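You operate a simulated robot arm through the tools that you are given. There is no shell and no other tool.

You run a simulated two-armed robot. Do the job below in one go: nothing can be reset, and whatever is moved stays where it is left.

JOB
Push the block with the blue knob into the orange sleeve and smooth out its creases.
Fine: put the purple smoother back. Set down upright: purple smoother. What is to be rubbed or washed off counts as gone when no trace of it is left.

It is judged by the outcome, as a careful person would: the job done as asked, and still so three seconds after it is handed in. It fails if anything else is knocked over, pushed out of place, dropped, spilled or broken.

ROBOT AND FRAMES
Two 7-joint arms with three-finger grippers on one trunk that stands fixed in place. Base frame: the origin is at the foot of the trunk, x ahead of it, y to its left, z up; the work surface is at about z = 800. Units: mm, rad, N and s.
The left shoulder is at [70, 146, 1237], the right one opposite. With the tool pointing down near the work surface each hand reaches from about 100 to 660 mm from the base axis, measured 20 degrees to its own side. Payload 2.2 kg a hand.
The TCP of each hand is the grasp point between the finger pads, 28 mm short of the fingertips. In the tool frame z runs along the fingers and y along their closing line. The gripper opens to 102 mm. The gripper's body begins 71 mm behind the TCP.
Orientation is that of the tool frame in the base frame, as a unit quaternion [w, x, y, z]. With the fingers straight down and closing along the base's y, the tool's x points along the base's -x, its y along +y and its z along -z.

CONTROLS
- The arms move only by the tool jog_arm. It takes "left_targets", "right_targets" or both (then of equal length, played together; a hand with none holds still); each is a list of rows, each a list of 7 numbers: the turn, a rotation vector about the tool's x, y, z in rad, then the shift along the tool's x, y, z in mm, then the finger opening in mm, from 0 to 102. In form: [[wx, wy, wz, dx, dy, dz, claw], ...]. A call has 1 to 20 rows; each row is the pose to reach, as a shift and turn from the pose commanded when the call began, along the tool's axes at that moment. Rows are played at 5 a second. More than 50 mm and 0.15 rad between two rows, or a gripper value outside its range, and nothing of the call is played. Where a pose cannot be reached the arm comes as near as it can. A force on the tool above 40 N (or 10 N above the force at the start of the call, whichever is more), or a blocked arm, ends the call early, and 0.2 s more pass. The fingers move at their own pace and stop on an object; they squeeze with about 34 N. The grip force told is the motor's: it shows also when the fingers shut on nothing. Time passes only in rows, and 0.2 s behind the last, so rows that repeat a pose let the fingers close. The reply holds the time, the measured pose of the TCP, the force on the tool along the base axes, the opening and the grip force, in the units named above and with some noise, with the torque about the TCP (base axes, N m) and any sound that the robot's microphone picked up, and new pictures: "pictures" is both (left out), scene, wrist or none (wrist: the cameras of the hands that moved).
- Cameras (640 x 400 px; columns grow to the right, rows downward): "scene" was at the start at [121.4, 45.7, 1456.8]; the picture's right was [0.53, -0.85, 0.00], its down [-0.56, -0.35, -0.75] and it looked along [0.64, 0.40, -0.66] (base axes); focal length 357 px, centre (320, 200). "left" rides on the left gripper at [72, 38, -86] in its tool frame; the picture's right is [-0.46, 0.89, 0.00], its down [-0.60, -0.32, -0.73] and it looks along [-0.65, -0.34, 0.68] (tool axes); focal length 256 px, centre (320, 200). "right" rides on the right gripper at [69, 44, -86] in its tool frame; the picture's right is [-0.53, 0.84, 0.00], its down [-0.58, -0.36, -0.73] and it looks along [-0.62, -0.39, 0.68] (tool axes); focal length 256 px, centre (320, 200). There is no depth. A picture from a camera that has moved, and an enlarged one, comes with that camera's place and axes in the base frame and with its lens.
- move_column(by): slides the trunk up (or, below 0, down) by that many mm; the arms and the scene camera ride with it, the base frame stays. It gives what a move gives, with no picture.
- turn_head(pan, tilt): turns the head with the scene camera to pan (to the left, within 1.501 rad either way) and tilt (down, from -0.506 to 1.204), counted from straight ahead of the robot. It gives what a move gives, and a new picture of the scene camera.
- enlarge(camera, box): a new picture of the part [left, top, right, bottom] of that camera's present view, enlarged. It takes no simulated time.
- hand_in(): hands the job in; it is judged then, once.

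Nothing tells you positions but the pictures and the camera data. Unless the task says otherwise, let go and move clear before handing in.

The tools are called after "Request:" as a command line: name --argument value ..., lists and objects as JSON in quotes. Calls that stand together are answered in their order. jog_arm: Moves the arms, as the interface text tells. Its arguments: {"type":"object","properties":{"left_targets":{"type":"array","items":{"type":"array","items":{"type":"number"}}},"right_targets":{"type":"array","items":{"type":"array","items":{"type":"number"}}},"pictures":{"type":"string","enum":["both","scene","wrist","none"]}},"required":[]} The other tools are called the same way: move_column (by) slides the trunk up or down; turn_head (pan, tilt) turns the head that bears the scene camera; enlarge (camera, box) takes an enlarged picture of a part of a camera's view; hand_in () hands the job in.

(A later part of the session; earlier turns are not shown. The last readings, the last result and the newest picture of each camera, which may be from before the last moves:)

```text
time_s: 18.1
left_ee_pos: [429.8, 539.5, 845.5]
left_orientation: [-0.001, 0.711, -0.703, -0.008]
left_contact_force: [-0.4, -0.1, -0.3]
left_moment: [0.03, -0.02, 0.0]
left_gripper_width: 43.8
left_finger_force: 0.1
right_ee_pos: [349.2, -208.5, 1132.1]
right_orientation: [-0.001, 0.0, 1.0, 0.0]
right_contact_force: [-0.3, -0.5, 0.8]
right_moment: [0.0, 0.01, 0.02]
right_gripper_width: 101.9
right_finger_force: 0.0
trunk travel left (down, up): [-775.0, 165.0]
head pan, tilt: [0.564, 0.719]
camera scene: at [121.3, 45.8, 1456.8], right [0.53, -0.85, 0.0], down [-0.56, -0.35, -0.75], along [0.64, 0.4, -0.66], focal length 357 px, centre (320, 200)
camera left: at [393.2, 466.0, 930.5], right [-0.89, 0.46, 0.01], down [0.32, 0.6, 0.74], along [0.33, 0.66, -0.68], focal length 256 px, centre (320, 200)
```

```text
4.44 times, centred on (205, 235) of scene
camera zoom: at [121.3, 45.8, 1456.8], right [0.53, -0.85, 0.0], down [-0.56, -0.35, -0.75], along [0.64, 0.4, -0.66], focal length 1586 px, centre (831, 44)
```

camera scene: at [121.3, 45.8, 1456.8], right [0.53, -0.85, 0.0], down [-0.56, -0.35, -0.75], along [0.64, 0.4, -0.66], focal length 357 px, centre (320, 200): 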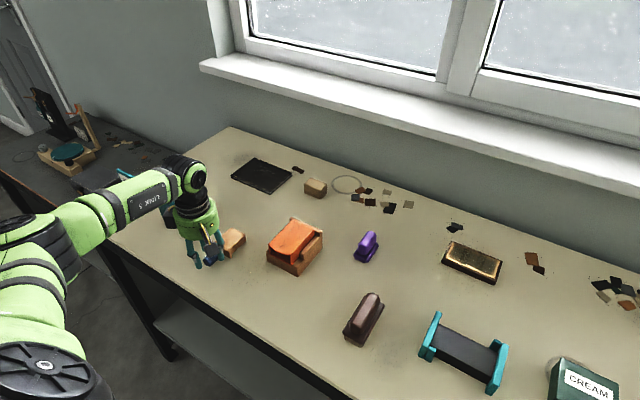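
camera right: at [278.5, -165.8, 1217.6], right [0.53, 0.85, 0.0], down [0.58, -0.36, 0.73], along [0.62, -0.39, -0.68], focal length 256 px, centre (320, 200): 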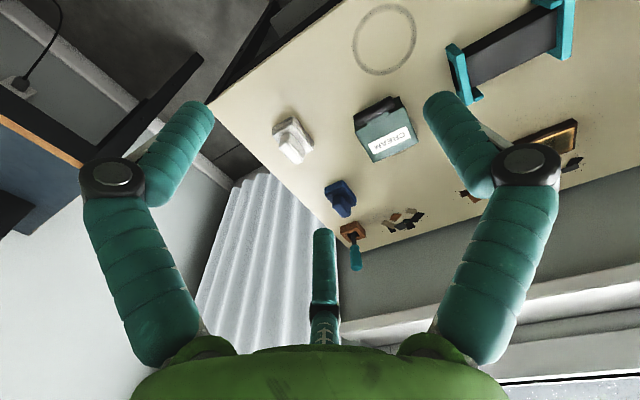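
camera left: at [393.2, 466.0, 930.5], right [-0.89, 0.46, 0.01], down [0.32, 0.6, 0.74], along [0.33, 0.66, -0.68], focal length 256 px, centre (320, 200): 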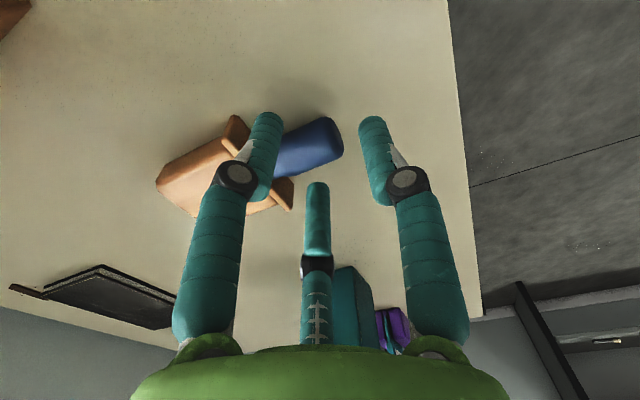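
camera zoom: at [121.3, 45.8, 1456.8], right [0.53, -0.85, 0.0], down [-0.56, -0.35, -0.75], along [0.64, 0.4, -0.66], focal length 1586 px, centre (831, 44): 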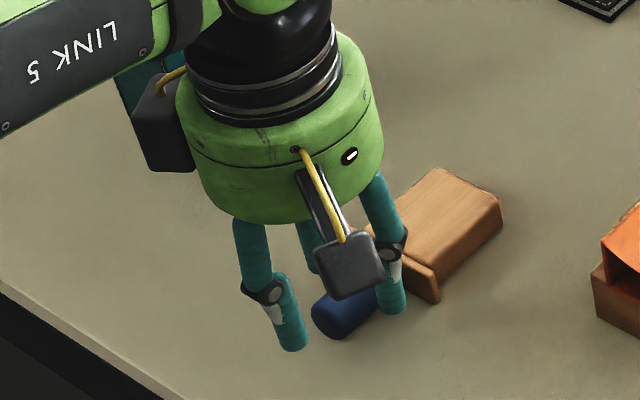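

Fingers straddle the knob with clearance on each side. I'll descend the last 13 mm and close.

Request:
jog_arm --left_targets '[[0, 0, 0, 0.8, 0, 7, 44], [0, 0, 0, 0.8, 0, 13, 44], [0, 0, 0, 0.8, 0, 13, 44]]'

```text
time_s: 18.9
left_ee_pos: [429.1, 538.5, 833.3]
left_orientation: [-0.001, 0.71, -0.704, -0.008]
left_contact_force: [0.2, -0.3, 0.5]
left_moment: [0.01, 0.01, -0.02]
left_gripper_width: 43.9
left_finger_force: 0.1
right_ee_pos: [348.4, -207.8, 1132.7]
right_orientation: [0.0, 0.0, 1.0, 0.0]
right_contact_force: [-0.1, -0.3, 0.7]
right_moment: [-0.02, 0.0, 0.0]
right_gripper_width: 101.8
right_finger_force: 0.1
trunk travel left (down, up): [-775.0, 165.0]
head pan, tilt: [0.564, 0.719]
camera scene: at [121.2, 45.6, 1456.8], right [0.53, -0.85, 0.0], down [-0.56, -0.35, -0.75], along [0.64, 0.4, -0.66], focal length 357 px, centre (320, 200)
camera left: at [393.6, 464.9, 917.7], right [-0.89, 0.46, 0.01], down [0.32, 0.6, 0.74], along [0.33, 0.66, -0.68], focal length 256 px, centre (320, 200)
```

scene: 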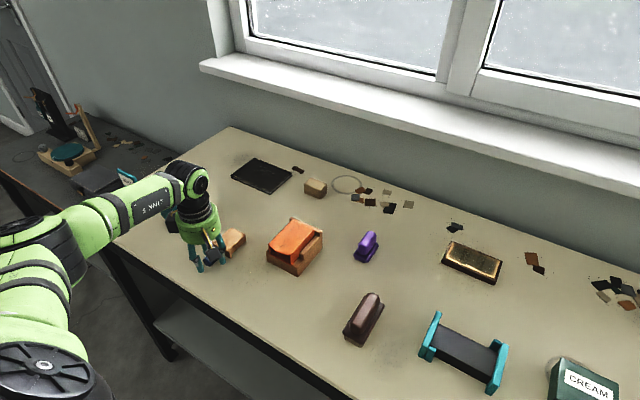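
left: 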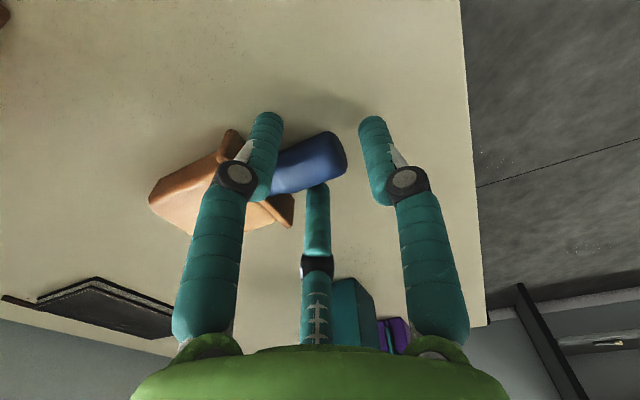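

No contact while straddling, so the three-finger geometry is confirmed. Now closing on the knob.

Request:
jog_arm --left_targets '[[0, 0, 0, 0, 0, 0, 32], [0, 0, 0, 0, 0, 0, 26], [0, 0, 0, 0, 0, 0, 20], [0, 0, 0, 0, 0, 0, 10], [0, 0, 0, 0, 0, 0, 0], [0, 0, 0, 0, 0, 0, 0]]'

Request:
enlarge --camera "left" --box '[200, 50, 420, 218]'

Request:
enlarge --camera "scene" --box '[150, 200, 260, 280]'

```text
time_s: 20.3
left_ee_pos: [428.5, 538.5, 832.6]
left_orientation: [-0.001, 0.71, -0.704, -0.007]
left_contact_force: [0.0, -0.2, -1.2]
left_moment: [0.0, 0.03, 0.0]
left_gripper_width: 27.8
left_finger_force: 33.9
right_ee_pos: [349.9, -207.7, 1131.4]
right_orientation: [-0.001, 0.0, 1.0, 0.0]
right_contact_force: [0.0, 0.3, -0.7]
right_moment: [0.0, -0.02, 0.02]
right_gripper_width: 102.2
right_finger_force: 0.1
trunk travel left (down, up): [-775.0, 165.0]
head pan, tilt: [0.564, 0.719]
camera scene: at [121.4, 45.8, 1456.7], right [0.53, -0.85, 0.0], down [-0.56, -0.35, -0.75], along [0.64, 0.4, -0.66], focal length 357 px, centre (320, 200)
camera left: at [393.6, 465.2, 917.8], right [-0.89, 0.46, 0.01], down [0.32, 0.6, 0.74], along [0.33, 0.66, -0.68], focal length 256 px, centre (320, 200)
```

scene: 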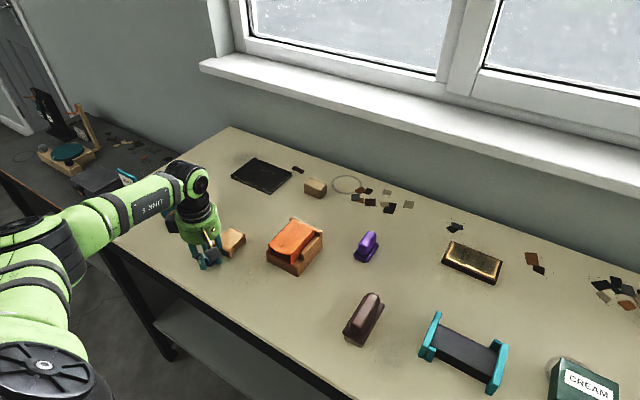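
left: 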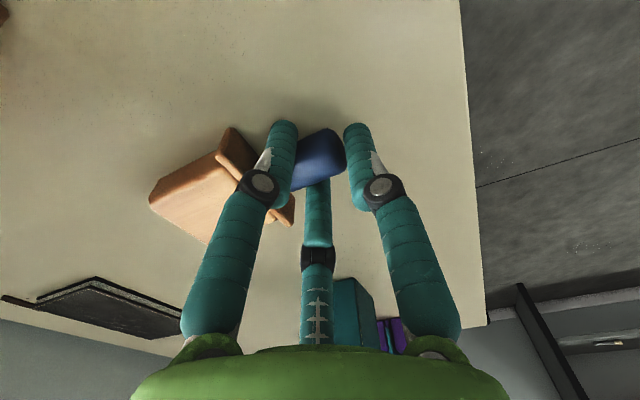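

```text
2.38 times, centred on (310, 134) of left
camera zoom: at [393.6, 465.2, 917.8], right [-0.89, 0.46, 0.01], down [0.32, 0.6, 0.74], along [0.33, 0.66, -0.68], focal length 610 px, centre (344, 357)
```

zoom: 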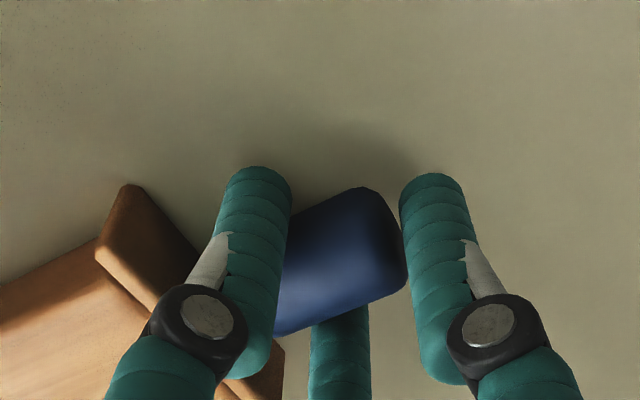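

```text
5.00 times, centred on (205, 240) of scene
camera zoom: at [121.4, 45.8, 1456.7], right [0.53, -0.85, 0.0], down [-0.56, -0.35, -0.75], along [0.64, 0.4, -0.66], focal length 1784 px, centre (895, 0)
```

zoom: 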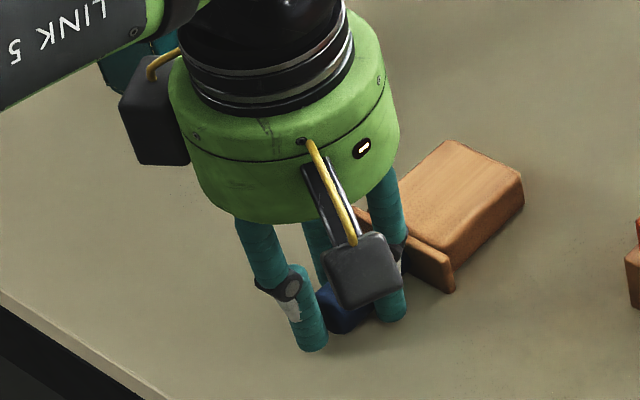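

The knob is firmly held (27.8 mm, 34 N). I'll lift slowly and see if the block stays level.

Request:
jog_arm --left_targets '[[0, 0, 0, 0, 0, -5, 0], [0, 0, 0, 0, 0, -15, 0], [0, 0, 0, 0, 0, -28, 0], [0, 0, 0, 0, 0, -42, 0], [0, 0, 0, 0, 0, -42, 0]]'

Request:
enlarge --camera "scene" --box '[150, 180, 260, 270]'

Request:
enlarge --camera "left" --box '[120, 80, 400, 255]'

```text
time_s: 21.5
left_ee_pos: [430.5, 539.0, 875.4]
left_orientation: [-0.001, 0.711, -0.703, -0.007]
left_contact_force: [-0.8, -0.4, -0.8]
left_moment: [0.03, 0.01, 0.0]
left_gripper_width: 28.0
left_finger_force: 34.3
right_ee_pos: [347.4, -208.5, 1130.2]
right_orientation: [0.0, 0.0, 1.0, 0.001]
right_contact_force: [0.0, 0.1, -0.8]
right_moment: [-0.02, 0.0, 0.02]
right_gripper_width: 102.1
right_finger_force: 0.1
trunk travel left (down, up): [-775.0, 165.0]
head pan, tilt: [0.564, 0.719]
camera scene: at [121.6, 45.9, 1456.7], right [0.53, -0.85, 0.0], down [-0.56, -0.35, -0.75], along [0.64, 0.4, -0.66], focal length 357 px, centre (320, 200)
camera left: at [393.8, 465.0, 959.6], right [-0.89, 0.46, 0.01], down [0.32, 0.6, 0.74], along [0.33, 0.66, -0.68], focal length 256 px, centre (320, 200)
```

scene: 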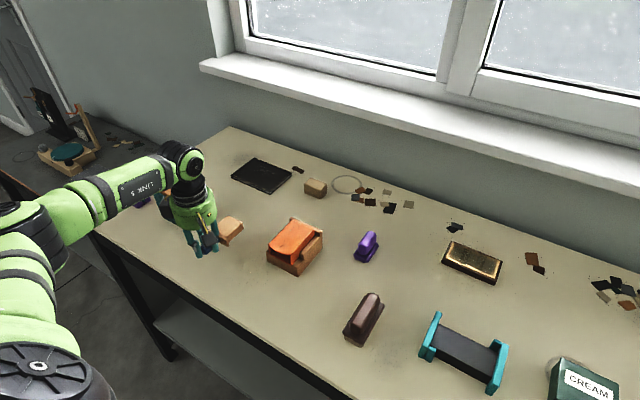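
left: 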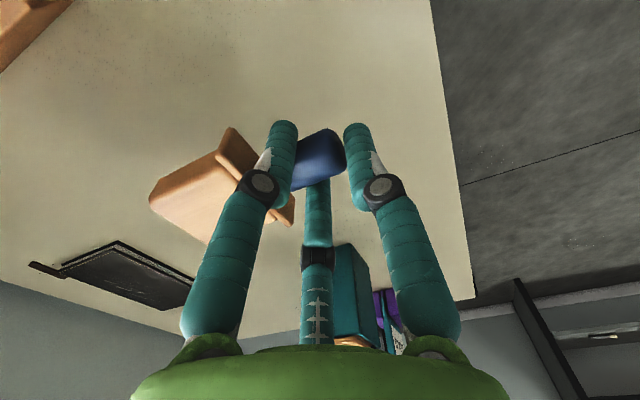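

```text
4.44 times, centred on (205, 225) of scene
camera zoom: at [121.6, 45.9, 1456.7], right [0.53, -0.85, 0.0], down [-0.56, -0.35, -0.75], along [0.64, 0.4, -0.66], focal length 1586 px, centre (831, 89)
```

zoom: 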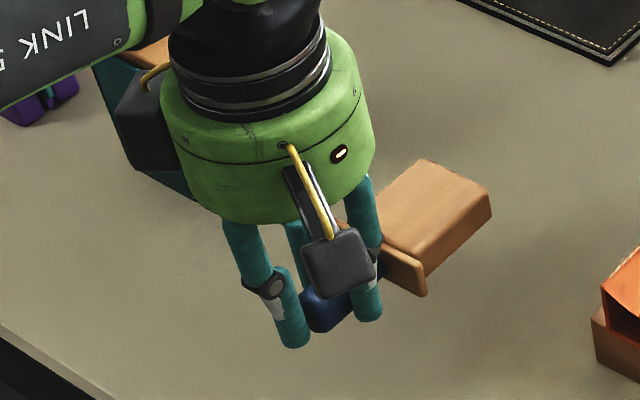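

```text
2.29 times, centred on (260, 168) of left
camera zoom: at [393.8, 465.0, 959.6], right [-0.89, 0.46, 0.01], down [0.32, 0.6, 0.74], along [0.33, 0.66, -0.68], focal length 585 px, centre (457, 274)
```

zoom: 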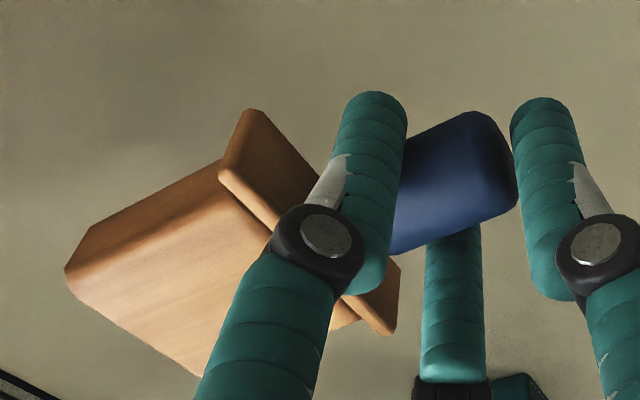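

The block lifted level and stayed put in the fingers. Next I'll back it off 40 mm and bring it in line with the sleeve mouth (y≈389.5), still short of it.

Request:
jog_arm --left_targets '[[0, 0, 0, -0.2, 20, 0.2, 0], [0, 0, 0, -0.3, 40, 0.4, 0], [0, 0, 0, 30, 40.3, 0.6, 0], [0, 0, 0, 60, 40.5, 0.8, 0], [0, 0, 0, 90, 40.8, 1.0, 0], [0, 0, 0, 120, 41, 1.3, 0], [0, 0, 0, 149.2, 41.3, 1.6, 0], [0, 0, 0, 149.2, 41.3, 1.6, 0]]'

Request:
enlarge --camera "scene" --box '[220, 190, 340, 280]'

```text
time_s: 23.3
left_ee_pos: [389.7, 390.2, 872.4]
left_orientation: [-0.001, 0.711, -0.703, -0.007]
left_contact_force: [0.4, 0.5, 0.2]
left_moment: [0.01, 0.01, -0.01]
left_gripper_width: 28.1
left_finger_force: 34.2
right_ee_pos: [349.2, -208.4, 1133.0]
right_orientation: [0.0, 0.0, 1.0, -0.001]
right_contact_force: [0.5, 0.4, -0.5]
right_moment: [0.0, 0.01, 0.01]
right_gripper_width: 102.0
right_finger_force: 0.0
trunk travel left (down, up): [-775.0, 165.0]
head pan, tilt: [0.564, 0.719]
camera scene: at [121.3, 46.2, 1456.8], right [0.53, -0.85, 0.0], down [-0.56, -0.35, -0.75], along [0.64, 0.4, -0.66], focal length 357 px, centre (320, 200)
camera left: at [354.4, 315.6, 956.8], right [-0.89, 0.46, 0.01], down [0.32, 0.6, 0.74], along [0.33, 0.66, -0.68], focal length 256 px, centre (320, 200)
```

scene: 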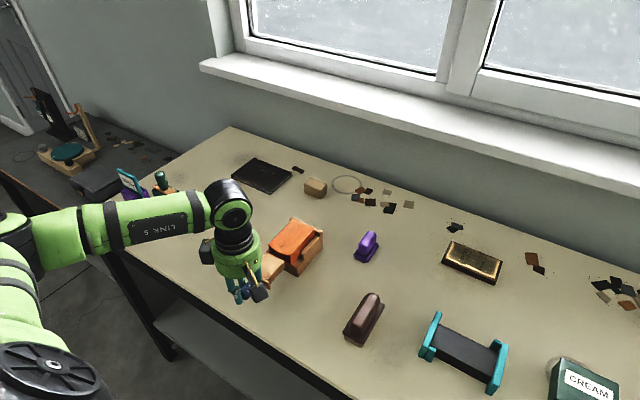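
left: 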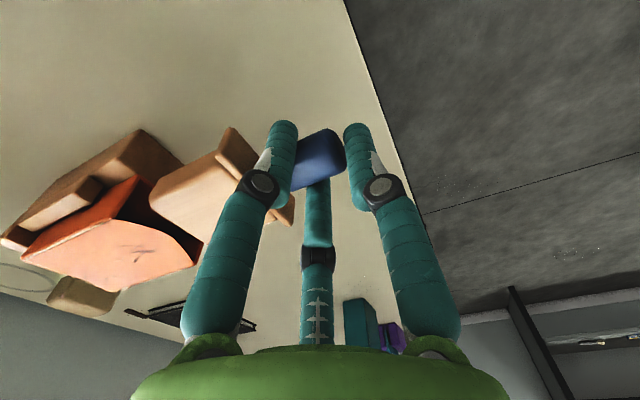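

```text
4.44 times, centred on (280, 235) of scene
camera zoom: at [121.3, 46.2, 1456.8], right [0.53, -0.85, 0.0], down [-0.56, -0.35, -0.75], along [0.64, 0.4, -0.66], focal length 1586 px, centre (498, 44)
```

zoom: 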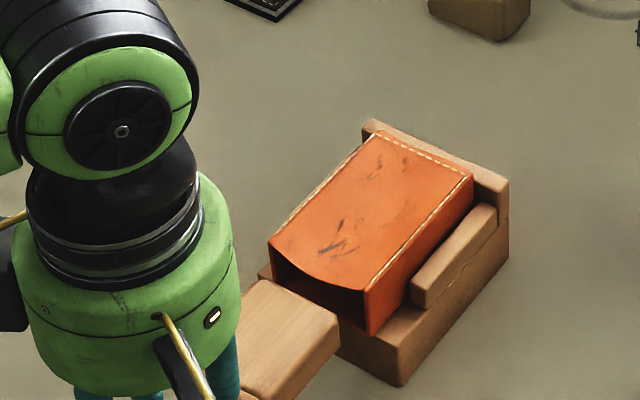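

The block is lined up just short of the mouth. I'll check it from the wrist camera and bring the right hand round to give a third view.

Request:
enlarge --camera "left" --box '[0, 110, 260, 320]'

Request:
enlarge --camera "scene" --box '[260, 215, 330, 275]'

Request:
jog_arm --right_targets '[[0, 0, -0.14, -1, 28, 9, 102], [0, 0, -0.28, -2, 56, 18, 102], [0, 0, -0.42, -3, 84, 27, 102], [0, 0, -0.56, -4, 112, 36, 102], [0, 0, -0.7, -5, 140, 45, 102], [0, 0, -0.84, -6, 168, 54, 102], [0, 0, -0.98, -7, 196, 63, 102], [0, 0, -1.12, -8, 224, 72, 102], [0, 0, -1.26, -9, 252, 81, 102], [0, 0, -1.4, -10, 280, 90, 102], [0, 0, -1.54, -11, 300, 95, 102], [0, 0, -1.6, -12, 310, 100, 102], [0, 0, -1.6, -12, 310, 100, 102]]'

```text
1.90 times, centred on (130, 215) of left
camera zoom: at [354.4, 315.6, 956.8], right [-0.89, 0.46, 0.01], down [0.32, 0.6, 0.74], along [0.33, 0.66, -0.68], focal length 488 px, centre (682, 171)
```

zoom: 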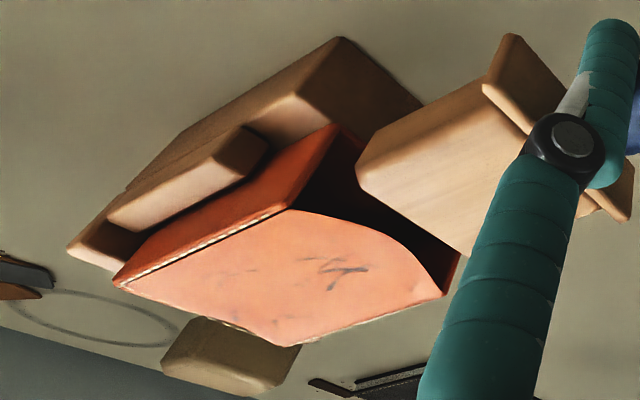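

```text
6.67 times, centred on (295, 245) of scene
camera zoom: at [121.3, 46.2, 1456.8], right [0.53, -0.85, 0.0], down [-0.56, -0.35, -0.75], along [0.64, 0.4, -0.66], focal length 2379 px, centre (487, -100)
```

zoom: 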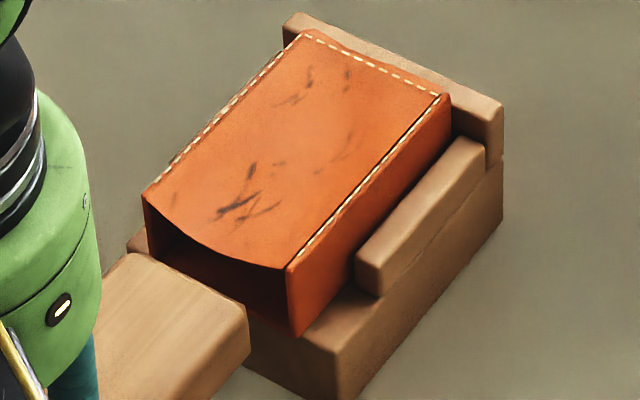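

```text
time_s: 26.1
left_ee_pos: [389.7, 390.1, 870.4]
left_orientation: [-0.001, 0.711, -0.703, -0.008]
left_contact_force: [-0.1, 0.0, -0.9]
left_moment: [-0.03, 0.03, 0.02]
left_gripper_width: 27.8
left_finger_force: 33.7
right_ee_pos: [360.6, 92.8, 1036.2]
right_orientation: [0.001, -0.697, 0.717, 0.001]
right_contact_force: [0.5, -0.4, -0.9]
right_moment: [-0.01, -0.02, -0.02]
right_gripper_width: 102.2
right_finger_force: 0.1
right hand out of reach, approached as far as the arm can: row 12, 13
trunk travel left (down, up): [-775.0, 165.0]
head pan, tilt: [0.564, 0.719]
camera scene: at [121.4, 46.0, 1456.7], right [0.53, -0.85, 0.0], down [-0.56, -0.35, -0.75], along [0.64, 0.4, -0.66], focal length 357 px, centre (320, 200)
camera right: at [313.2, 25.0, 1123.2], right [-0.83, 0.56, 0.0], down [0.38, 0.57, 0.73], along [0.41, 0.61, -0.68], focal length 256 px, centre (320, 200)
```

scene: 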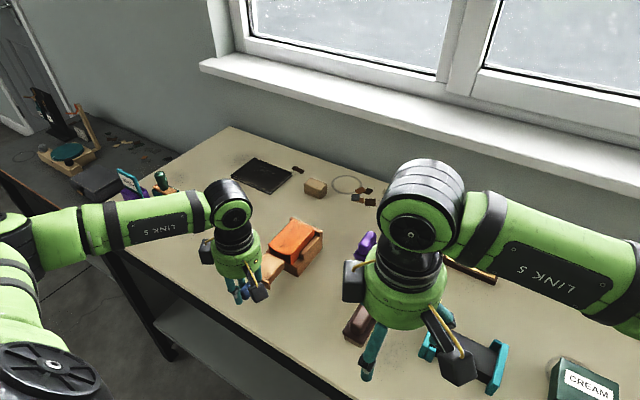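
right: 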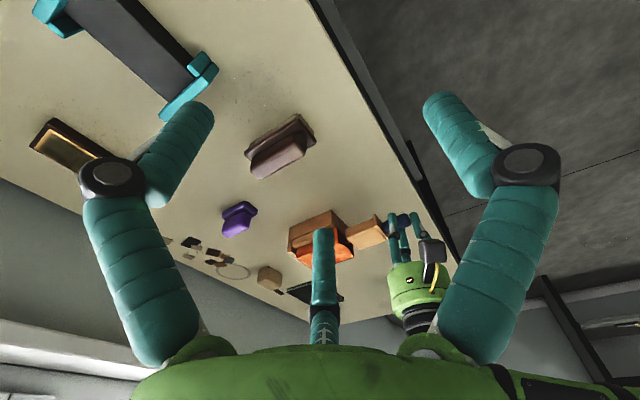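

The right wrist camera now sees the sleeve and block from the side. Zooming in.

Request:
enlarge --camera "right" --box '[275, 195, 435, 295]'

```text
4.00 times, centred on (355, 245) of right
camera zoom: at [313.2, 25.0, 1123.2], right [-0.83, 0.56, 0.0], down [0.38, 0.57, 0.73], along [0.41, 0.61, -0.68], focal length 1024 px, centre (180, 20)
```

zoom: 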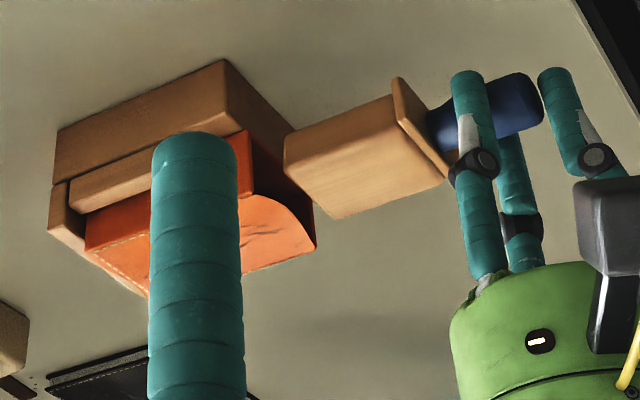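

All three views agree: the block is centred within about 1 mm sideways, but it sits about 2.5 mm low against the sleeve floor. I'll correct that and start the entry slowly.

Request:
jog_arm --left_targets '[[0, 0, 0, 0.7, 0, -2.5, 0], [0, 0, 0, 0.7, -6, -2.6, 0], [0, 0, 0, 0.8, -11, -2.6, 0], [0, 0, 0, 0.8, -15, -2.7, 0], [0, 0, 0, 0.8, -19, -2.7, 0], [0, 0, 0, 0.9, -23, -2.7, 0]]'

Request:
enlarge --camera "scene" --box '[250, 215, 330, 275]'

Request:
enlarge --camera "right" --box '[275, 195, 435, 295]'

Request:
enlarge --camera "left" --box '[0, 110, 260, 320]'

```text
time_s: 27.5
left_ee_pos: [413.8, 388.1, 874.4]
left_orientation: [-0.001, 0.711, -0.703, -0.007]
left_contact_force: [-0.2, 0.7, -0.3]
left_moment: [0.04, 0.02, 0.01]
left_gripper_width: 27.6
left_finger_force: 34.0
right_ee_pos: [359.8, 92.2, 1036.3]
right_orientation: [0.0, -0.696, 0.718, 0.0]
right_contact_force: [-0.4, -0.9, -1.2]
right_moment: [0.02, -0.02, -0.01]
right_gripper_width: 101.8
right_finger_force: 0.0
trunk travel left (down, up): [-775.0, 165.0]
head pan, tilt: [0.564, 0.719]
camera scene: at [121.6, 45.7, 1456.7], right [0.53, -0.85, 0.0], down [-0.56, -0.35, -0.75], along [0.64, 0.4, -0.66], focal length 357 px, centre (320, 200)
camera left: at [377.4, 314.8, 959.0], right [-0.89, 0.46, 0.01], down [0.32, 0.6, 0.74], along [0.33, 0.66, -0.68], focal length 256 px, centre (320, 200)
```

scene: 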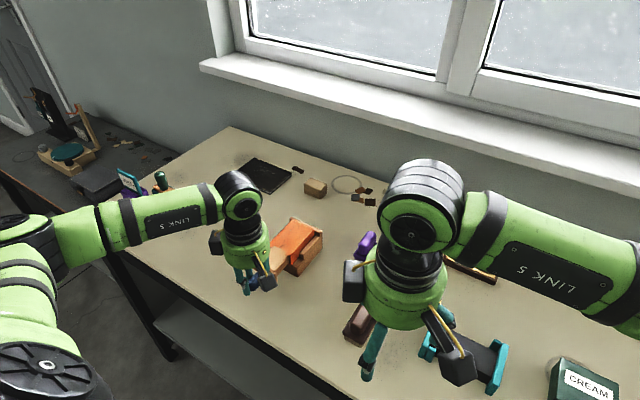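
left: 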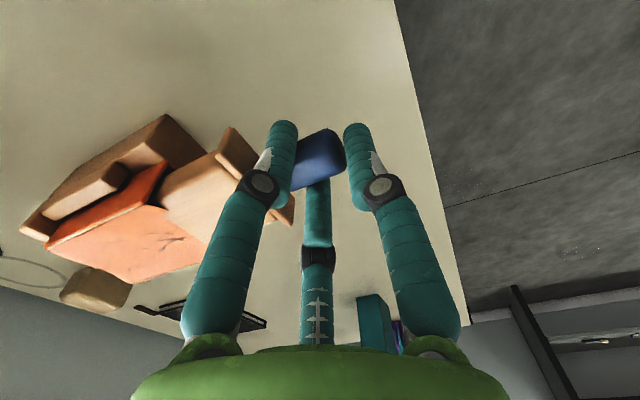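

```text
6.67 times, centred on (290, 245) of scene
camera zoom: at [121.6, 45.7, 1456.7], right [0.53, -0.85, 0.0], down [-0.56, -0.35, -0.75], along [0.64, 0.4, -0.66], focal length 2379 px, centre (520, -100)
```

zoom: 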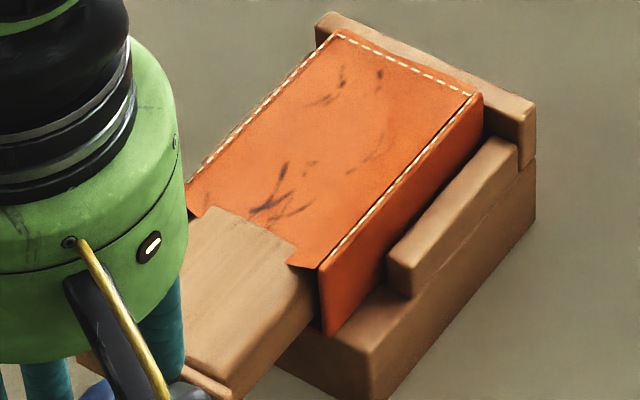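

```text
4.00 times, centred on (355, 245) of right
camera zoom: at [313.3, 24.6, 1123.2], right [-0.83, 0.56, 0.0], down [0.38, 0.56, 0.73], along [0.41, 0.61, -0.68], focal length 1024 px, centre (180, 20)
```

zoom: 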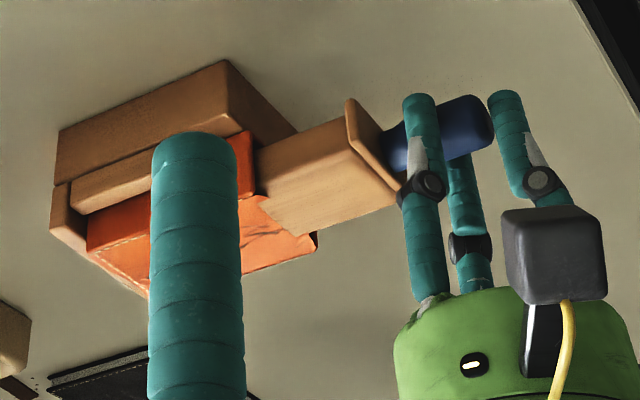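

```text
1.90 times, centred on (130, 215) of left
camera zoom: at [377.4, 314.8, 959.0], right [-0.89, 0.46, 0.01], down [0.32, 0.6, 0.74], along [0.33, 0.66, -0.68], focal length 488 px, centre (682, 171)
```

zoom: 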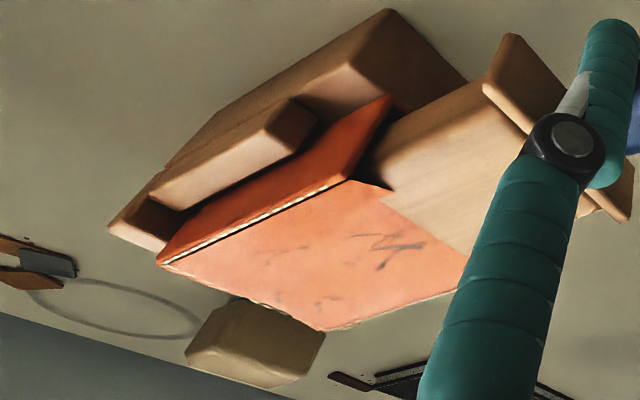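

The block's nose is about 10 mm inside the sleeve with no contact force. I'll keep pushing straight in.

Request:
jog_arm --left_targets '[[0, 0, 0, 0, -5, 0, 0], [0, 0, 0, 0, -10, 0, 0], [0, 0, 0, 0, -15, 0, 0], [0, 0, 0, 0, -20, 0, 0], [0, 0, 0, 0, -25, 0, 0], [0, 0, 0, 0, -30, 0, 0], [0, 0, 0, 0, -35, 0, 0]]'

Request:
enlarge --camera "scene" --box '[250, 215, 330, 275]'

Request:
enlarge --camera "right" --box '[275, 195, 435, 295]'

```text
time_s: 29.1
left_ee_pos: [450.0, 389.6, 875.4]
left_orientation: [-0.001, 0.711, -0.703, -0.007]
left_contact_force: [0.0, 0.9, -0.6]
left_moment: [0.0, 0.03, -0.01]
left_gripper_width: 27.8
left_finger_force: 33.4
right_ee_pos: [360.1, 92.6, 1037.7]
right_orientation: [0.0, -0.696, 0.718, -0.001]
right_contact_force: [0.1, -0.3, 0.1]
right_moment: [0.01, -0.03, -0.05]
right_gripper_width: 102.1
right_finger_force: 0.1
trunk travel left (down, up): [-775.0, 165.0]
head pan, tilt: [0.564, 0.719]
camera scene: at [121.7, 45.7, 1456.7], right [0.53, -0.85, 0.0], down [-0.56, -0.35, -0.75], along [0.64, 0.4, -0.66], focal length 357 px, centre (320, 200)
camera left: at [412.5, 315.2, 959.0], right [-0.89, 0.46, 0.01], down [0.32, 0.6, 0.74], along [0.33, 0.66, -0.68], focal length 256 px, centre (320, 200)
```

scene: 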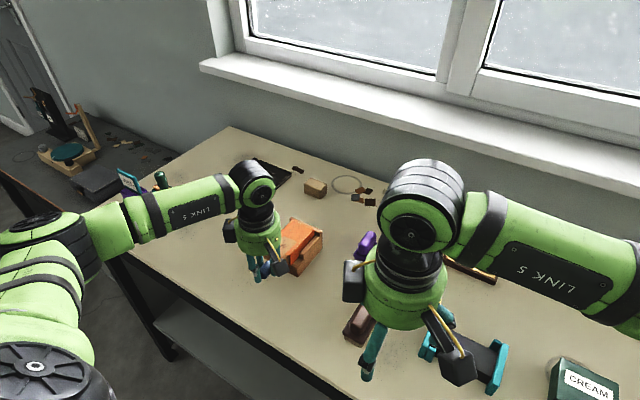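
left: 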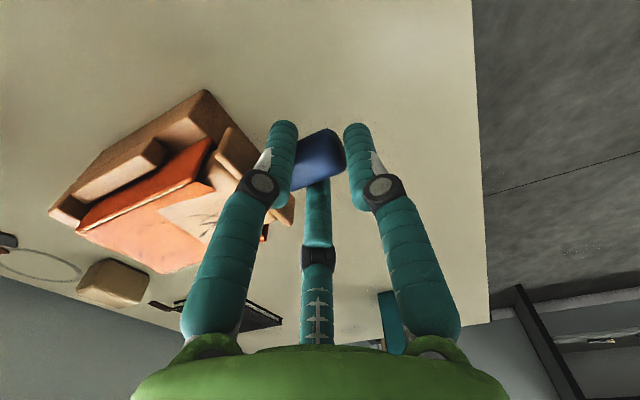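

```text
6.67 times, centred on (290, 245) of scene
camera zoom: at [121.7, 45.7, 1456.7], right [0.53, -0.85, 0.0], down [-0.56, -0.35, -0.75], along [0.64, 0.4, -0.66], focal length 2379 px, centre (520, -100)
```

zoom: 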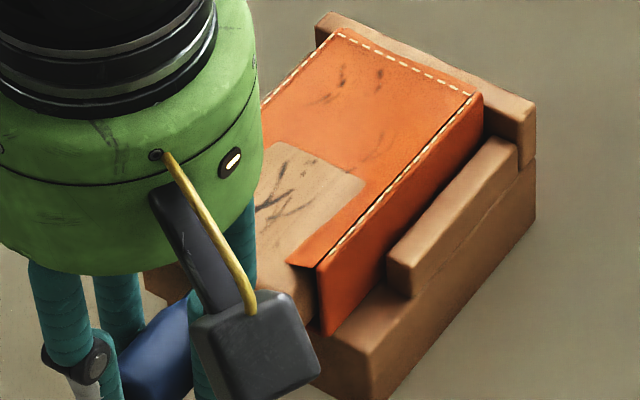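

```text
4.00 times, centred on (355, 245) of right
camera zoom: at [313.4, 24.7, 1123.1], right [-0.83, 0.56, 0.0], down [0.38, 0.56, 0.73], along [0.41, 0.61, -0.68], focal length 1024 px, centre (180, 20)
```

zoom: 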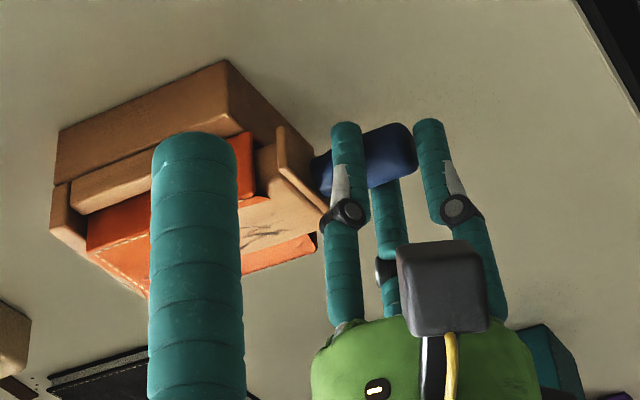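

The block is sliding in freely, about 13 mm from seating, though it rides a little high against the sagging top. I'll lower it gently to feel for the sleeve's floor.

Request:
jog_arm --left_targets '[[0, 0, 0, 0, 0, 1, 0], [0, 0, 0, 0, 0, 2, 0], [0, 0, 0, 0, 0, 2, 0]]' --pictures "none"

```text
time_s: 29.9
left_ee_pos: [448.4, 387.7, 871.3]
left_orientation: [-0.001, 0.711, -0.703, -0.007]
left_contact_force: [0.0, -0.2, 0.3]
left_moment: [-0.01, -0.02, -0.01]
left_gripper_width: 27.9
left_finger_force: 33.9
right_ee_pos: [359.9, 92.6, 1037.5]
right_orientation: [0.0, -0.696, 0.718, 0.0]
right_contact_force: [0.0, -0.7, -0.5]
right_moment: [-0.02, -0.01, -0.05]
right_gripper_width: 101.9
right_finger_force: 0.1
trunk travel left (down, up): [-775.0, 165.0]
head pan, tilt: [0.564, 0.719]
```

Request:
jog_arm --left_targets '[[0, 0, 0, 0, 0, 1, 0], [0, 0, 0, 0, 0, 2, 0], [0, 0, 0, 0, 0, 2, 0]]' --pictures "none"

```text
time_s: 30.7
left_ee_pos: [448.6, 389.0, 871.0]
left_orientation: [-0.003, 0.711, -0.703, -0.006]
left_contact_force: [0.1, 0.8, 8.5]
left_moment: [-0.19, -0.57, 0.08]
left_gripper_width: 27.7
left_finger_force: 34.1
right_ee_pos: [358.2, 92.5, 1036.8]
right_orientation: [0.001, -0.695, 0.719, 0.0]
right_contact_force: [-1.0, -0.3, 0.8]
right_moment: [0.02, -0.04, -0.01]
right_gripper_width: 102.0
right_finger_force: 0.2
trunk travel left (down, up): [-775.0, 165.0]
head pan, tilt: [0.564, 0.719]
```

I felt the floor at TCP z≈871. I'll raise 1 mm off it and push the last stretch until the flange meets the mouth.

Request:
jog_arm --left_targets '[[0, 0, 0, 0, 0, -1.2, 0], [0, 0, 0, 0, -4, -1.2, 0], [0, 0, 0, 0, -8, -1.2, 0], [0, 0, 0, 0, -11, -1.2, 0], [0, 0, 0, 0, -13, -1.2, 0]]'

Request:
enlarge --camera "right" --box '[275, 195, 435, 295]'

Request:
enlarge --camera "scene" --box '[250, 215, 330, 275]'

Request:
enlarge --camera "left" --box '[40, 60, 300, 270]'

```text
time_s: 31.9
left_ee_pos: [461.3, 389.0, 871.9]
left_orientation: [-0.002, 0.711, -0.703, -0.008]
left_contact_force: [-0.6, 0.3, 3.3]
left_moment: [-0.07, -0.12, 0.05]
left_gripper_width: 27.9
left_finger_force: 33.4
right_ee_pos: [359.0, 91.9, 1036.9]
right_orientation: [0.0, -0.696, 0.718, 0.0]
right_contact_force: [-0.4, 0.4, -0.3]
right_moment: [-0.03, -0.03, -0.01]
right_gripper_width: 102.1
right_finger_force: 0.1
trunk travel left (down, up): [-775.0, 165.0]
head pan, tilt: [0.564, 0.719]
camera scene: at [120.6, 45.1, 1456.8], right [0.53, -0.85, 0.0], down [-0.56, -0.35, -0.75], along [0.64, 0.4, -0.66], focal length 357 px, centre (320, 200)
camera left: at [425.0, 314.8, 956.5], right [-0.89, 0.46, 0.01], down [0.32, 0.6, 0.74], along [0.33, 0.66, -0.68], focal length 256 px, centre (320, 200)
```

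scene: 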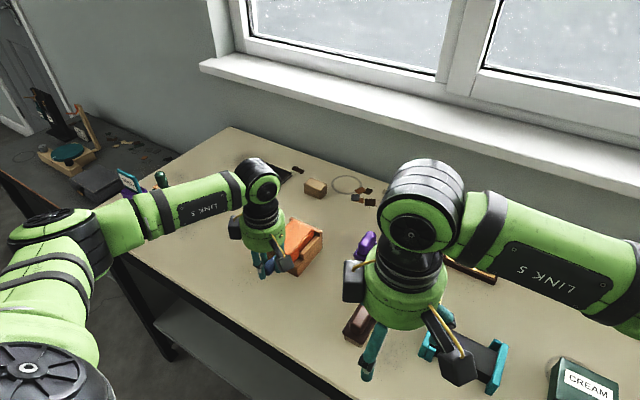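
left: 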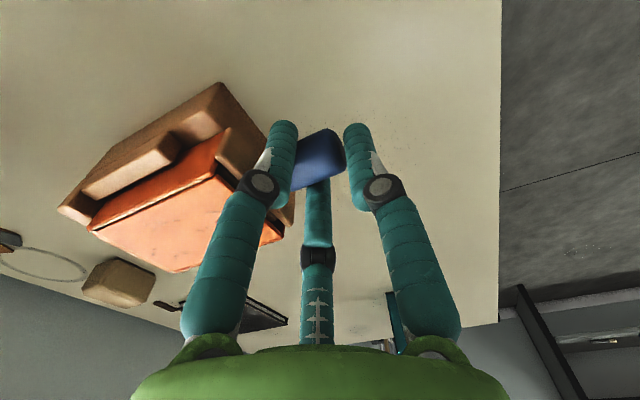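

```text
4.00 times, centred on (355, 245) of right
camera zoom: at [312.6, 24.2, 1123.4], right [-0.83, 0.56, 0.0], down [0.38, 0.56, 0.73], along [0.41, 0.61, -0.68], focal length 1024 px, centre (180, 20)
```

zoom: 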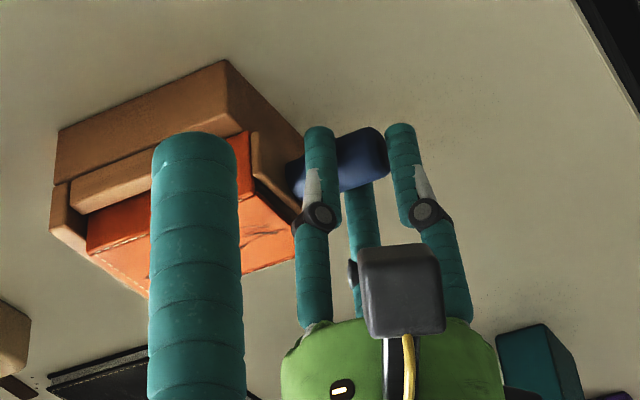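

```text
6.67 times, centred on (290, 245) of scene
camera zoom: at [120.6, 45.1, 1456.8], right [0.53, -0.85, 0.0], down [-0.56, -0.35, -0.75], along [0.64, 0.4, -0.66], focal length 2379 px, centre (520, -100)
```

zoom: 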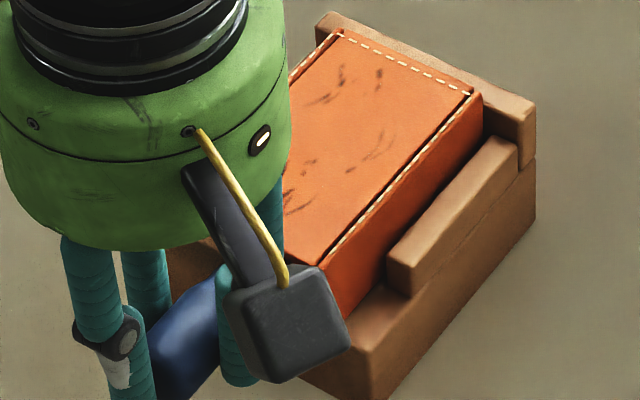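

```text
1.90 times, centred on (170, 165) of left
camera zoom: at [425.0, 314.8, 956.5], right [-0.89, 0.46, 0.01], down [0.32, 0.6, 0.74], along [0.33, 0.66, -0.68], focal length 488 px, centre (606, 267)
```

zoom: 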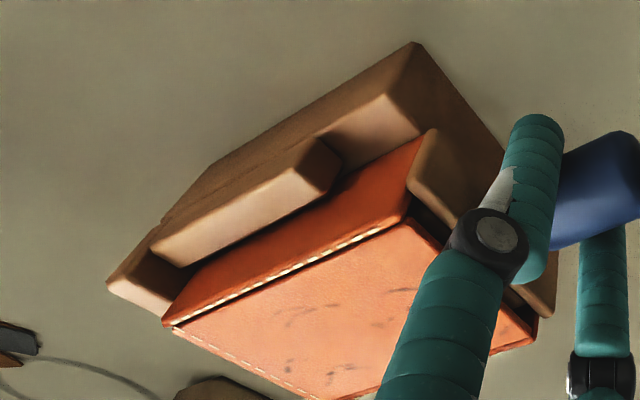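

The top has gone taut and flat, so the block is inserted. I'll press on a few more millimetres until the flange firmly meets the mouth.

Request:
jog_arm --left_targets '[[0, 0, 0, 0, -1, -0.3, 0], [0, 0, 0, 0, -2, -0.3, 0], [0, 0, 0, 0, -3, -0.3, 0], [0, 0, 0, 0, -3, -0.3, 0]]' --pictures "none"

```text
time_s: 32.9
left_ee_pos: [462.1, 388.0, 871.6]
left_orientation: [0.0, 0.711, -0.704, -0.008]
left_contact_force: [-7.7, -0.1, 2.2]
left_moment: [-0.04, 0.12, -0.22]
left_gripper_width: 27.4
left_finger_force: 34.3
right_ee_pos: [358.8, 92.5, 1037.3]
right_orientation: [0.0, -0.695, 0.719, -0.001]
right_contact_force: [-0.2, 0.2, 0.4]
right_moment: [-0.01, 0.03, 0.02]
right_gripper_width: 101.9
right_finger_force: 0.1
trunk travel left (down, up): [-775.0, 165.0]
head pan, tilt: [0.564, 0.719]
```

The flange is against the mouth (about 8 N reaction). I'll check from the cameras before letting go.

Request:
enlarge --camera "left" --box '[160, 90, 320, 250]'

Request:
enlarge --camera "right" --box '[310, 205, 390, 265]'

```text
2.50 times, centred on (240, 170) of left
camera zoom: at [426.4, 315.2, 956.6], right [-0.89, 0.46, 0.01], down [0.32, 0.6, 0.74], along [0.33, 0.66, -0.68], focal length 640 px, centre (520, 275)
```

zoom: 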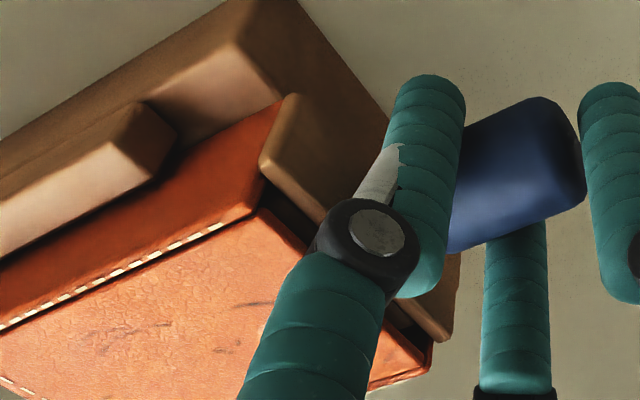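

```text
6.67 times, centred on (350, 235) of right
camera zoom: at [311.4, 24.4, 1123.8], right [-0.83, 0.56, 0.0], down [0.38, 0.56, 0.73], along [0.41, 0.61, -0.68], focal length 1707 px, centre (120, -33)
```

zoom: 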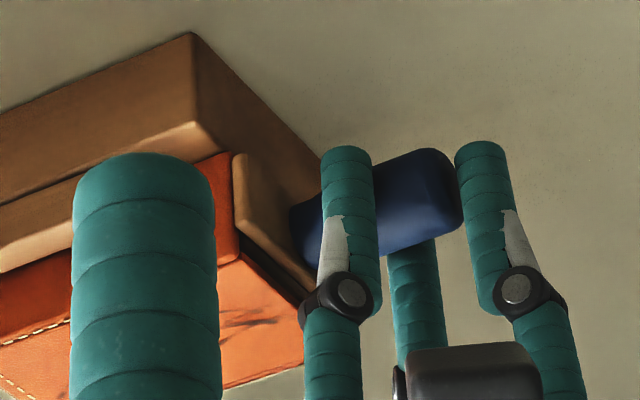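

The block is fully seated: flange flush at the mouth, resting on the sleeve's floor. I'll let go of the knob and lift straight up.

Request:
jog_arm --left_targets '[[0, 0, 0, 0, 0, 0, 34], [0, 0, 0, 0, 0, 0, 46], [0, 0, 0, 0, 0, 0, 46], [0, 0, 0, 0, 0, -10, 46], [0, 0, 0, 0, 0, -30, 46], [0, 0, 0, 0, 0, -60, 46], [0, 0, 0, 0, 0, -90, 46]]'

Request:
enlarge --camera "scene" --box '[240, 205, 340, 280]'

Request:
enlarge --camera "right" --box '[275, 195, 435, 295]'

```text
time_s: 34.5
left_ee_pos: [464.3, 388.7, 960.7]
left_orientation: [-0.002, 0.711, -0.703, -0.006]
left_contact_force: [-0.1, -0.1, 0.7]
left_moment: [0.0, -0.03, 0.0]
left_gripper_width: 46.1
left_finger_force: 0.1
right_ee_pos: [359.3, 92.6, 1037.2]
right_orientation: [-0.001, -0.696, 0.718, 0.0]
right_contact_force: [0.4, 0.3, 1.1]
right_moment: [0.0, -0.03, -0.01]
right_gripper_width: 101.9
right_finger_force: 0.2
trunk travel left (down, up): [-775.0, 165.0]
head pan, tilt: [0.564, 0.719]
camera scene: at [120.8, 45.3, 1456.8], right [0.53, -0.85, 0.0], down [-0.56, -0.35, -0.75], along [0.64, 0.4, -0.66], focal length 357 px, centre (320, 200)
camera left: at [428.1, 315.1, 1046.2], right [-0.89, 0.46, 0.01], down [0.32, 0.6, 0.74], along [0.33, 0.66, -0.68], focal length 256 px, centre (320, 200)
```

scene: 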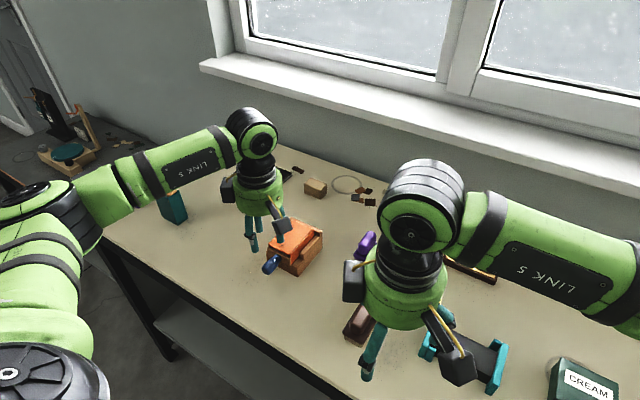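
left: 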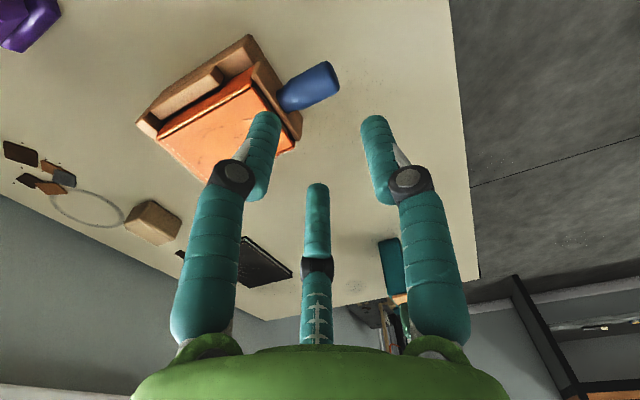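

```text
5.33 times, centred on (290, 242) of scene
camera zoom: at [120.8, 45.3, 1456.8], right [0.53, -0.85, 0.0], down [-0.56, -0.35, -0.75], along [0.64, 0.4, -0.66], focal length 1903 px, centre (480, -27)
```

zoom: 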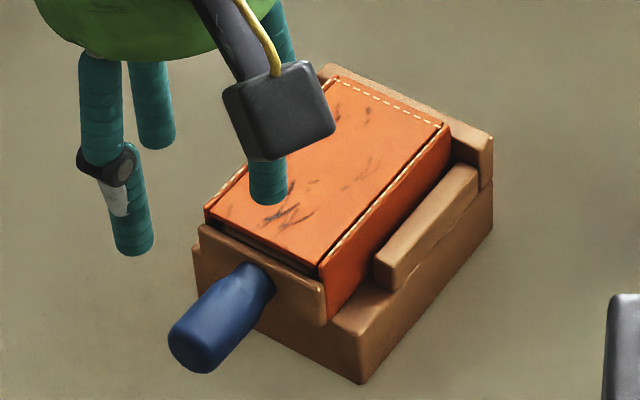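

```text
4.00 times, centred on (355, 245) of right
camera zoom: at [312.7, 24.4, 1123.3], right [-0.83, 0.56, 0.0], down [0.38, 0.56, 0.73], along [0.41, 0.61, -0.68], focal length 1024 px, centre (180, 20)
```

zoom: 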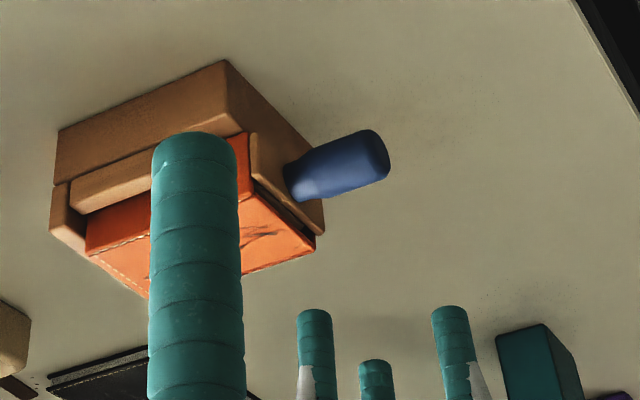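

The block is seated and stable. Next is the purple smoother at about [654, 252], with its handle bar along x. I'll move the left hand over it with a slight forward tilt for reach, and slide the right hand aside so the scene camera can see it.

Request:
jog_arm --left_targets '[[0.04, 0, 0, 15, -20, 0, 50], [0.08, 0, 0, 38, -52, 3, 50], [0.12, 0, 0, 62, -84, 6, 50], [0.16, 0, 0, 86, -116, 9, 50], [0.2, 0, 0, 112, -148, 13, 50], [0.25, 0, 0, 138, -179, 17, 50], [0.25, 0, 0, 138, -179, 17, 50]]' --right_targets '[[0, 0, 0, 13, 0, 0, 102], [0, 0, 0, 26, 0, 0, 102], [0, 0, 0, 40, 0, 0, 102], [0, 0, 0, 54, 0, 0, 102], [0, 0, 0, 67, 0, 0, 102], [0, 0, 0, 80, -2, 0, 102], [0, 0, 0, 80, -2, 0, 102]]'

```text
time_s: 36.1
left_ee_pos: [645.6, 251.3, 942.4]
left_orientation: [-0.09, 0.705, -0.698, 0.082]
left_contact_force: [-0.2, -0.3, -0.6]
left_moment: [-0.05, -0.02, 0.01]
left_gripper_width: 50.2
left_finger_force: 0.0
right_ee_pos: [359.5, 13.6, 1038.2]
right_orientation: [0.0, -0.696, 0.718, 0.0]
right_contact_force: [-0.1, 1.1, 0.7]
right_moment: [0.0, -0.05, 0.01]
right_gripper_width: 102.0
right_finger_force: 0.1
trunk travel left (down, up): [-775.0, 165.0]
head pan, tilt: [0.564, 0.719]
camera scene: at [120.6, 46.9, 1456.8], right [0.53, -0.85, 0.0], down [-0.56, -0.35, -0.75], along [0.64, 0.4, -0.66], focal length 357 px, centre (320, 200)
camera right: at [312.3, -54.8, 1123.3], right [-0.83, 0.56, 0.0], down [0.38, 0.57, 0.73], along [0.41, 0.6, -0.68], focal length 256 px, centre (320, 200)
camera left: at [588.6, 178.1, 1014.3], right [-0.86, 0.46, -0.21], down [0.13, 0.6, 0.79], along [0.49, 0.66, -0.57], focal length 256 px, centre (320, 200)
```

scene: 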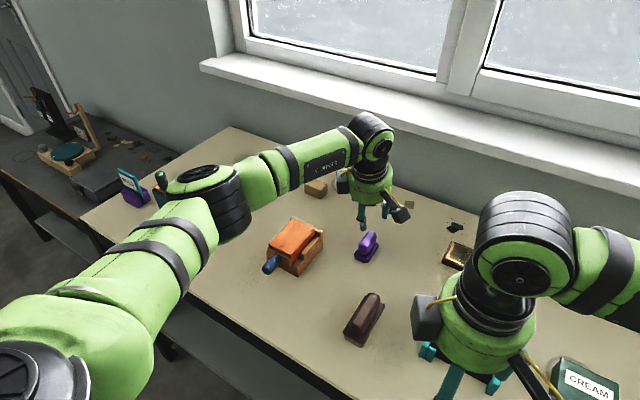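
right: 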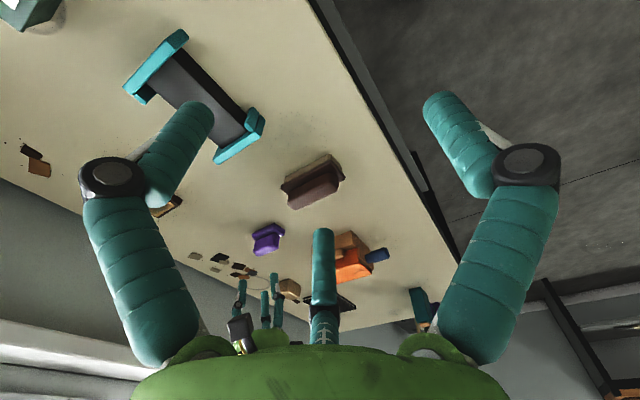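
left: 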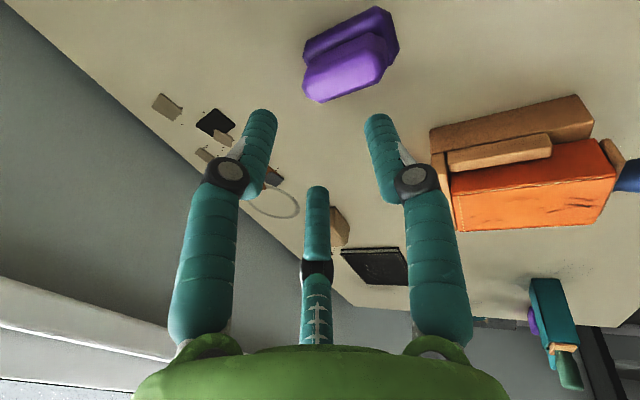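

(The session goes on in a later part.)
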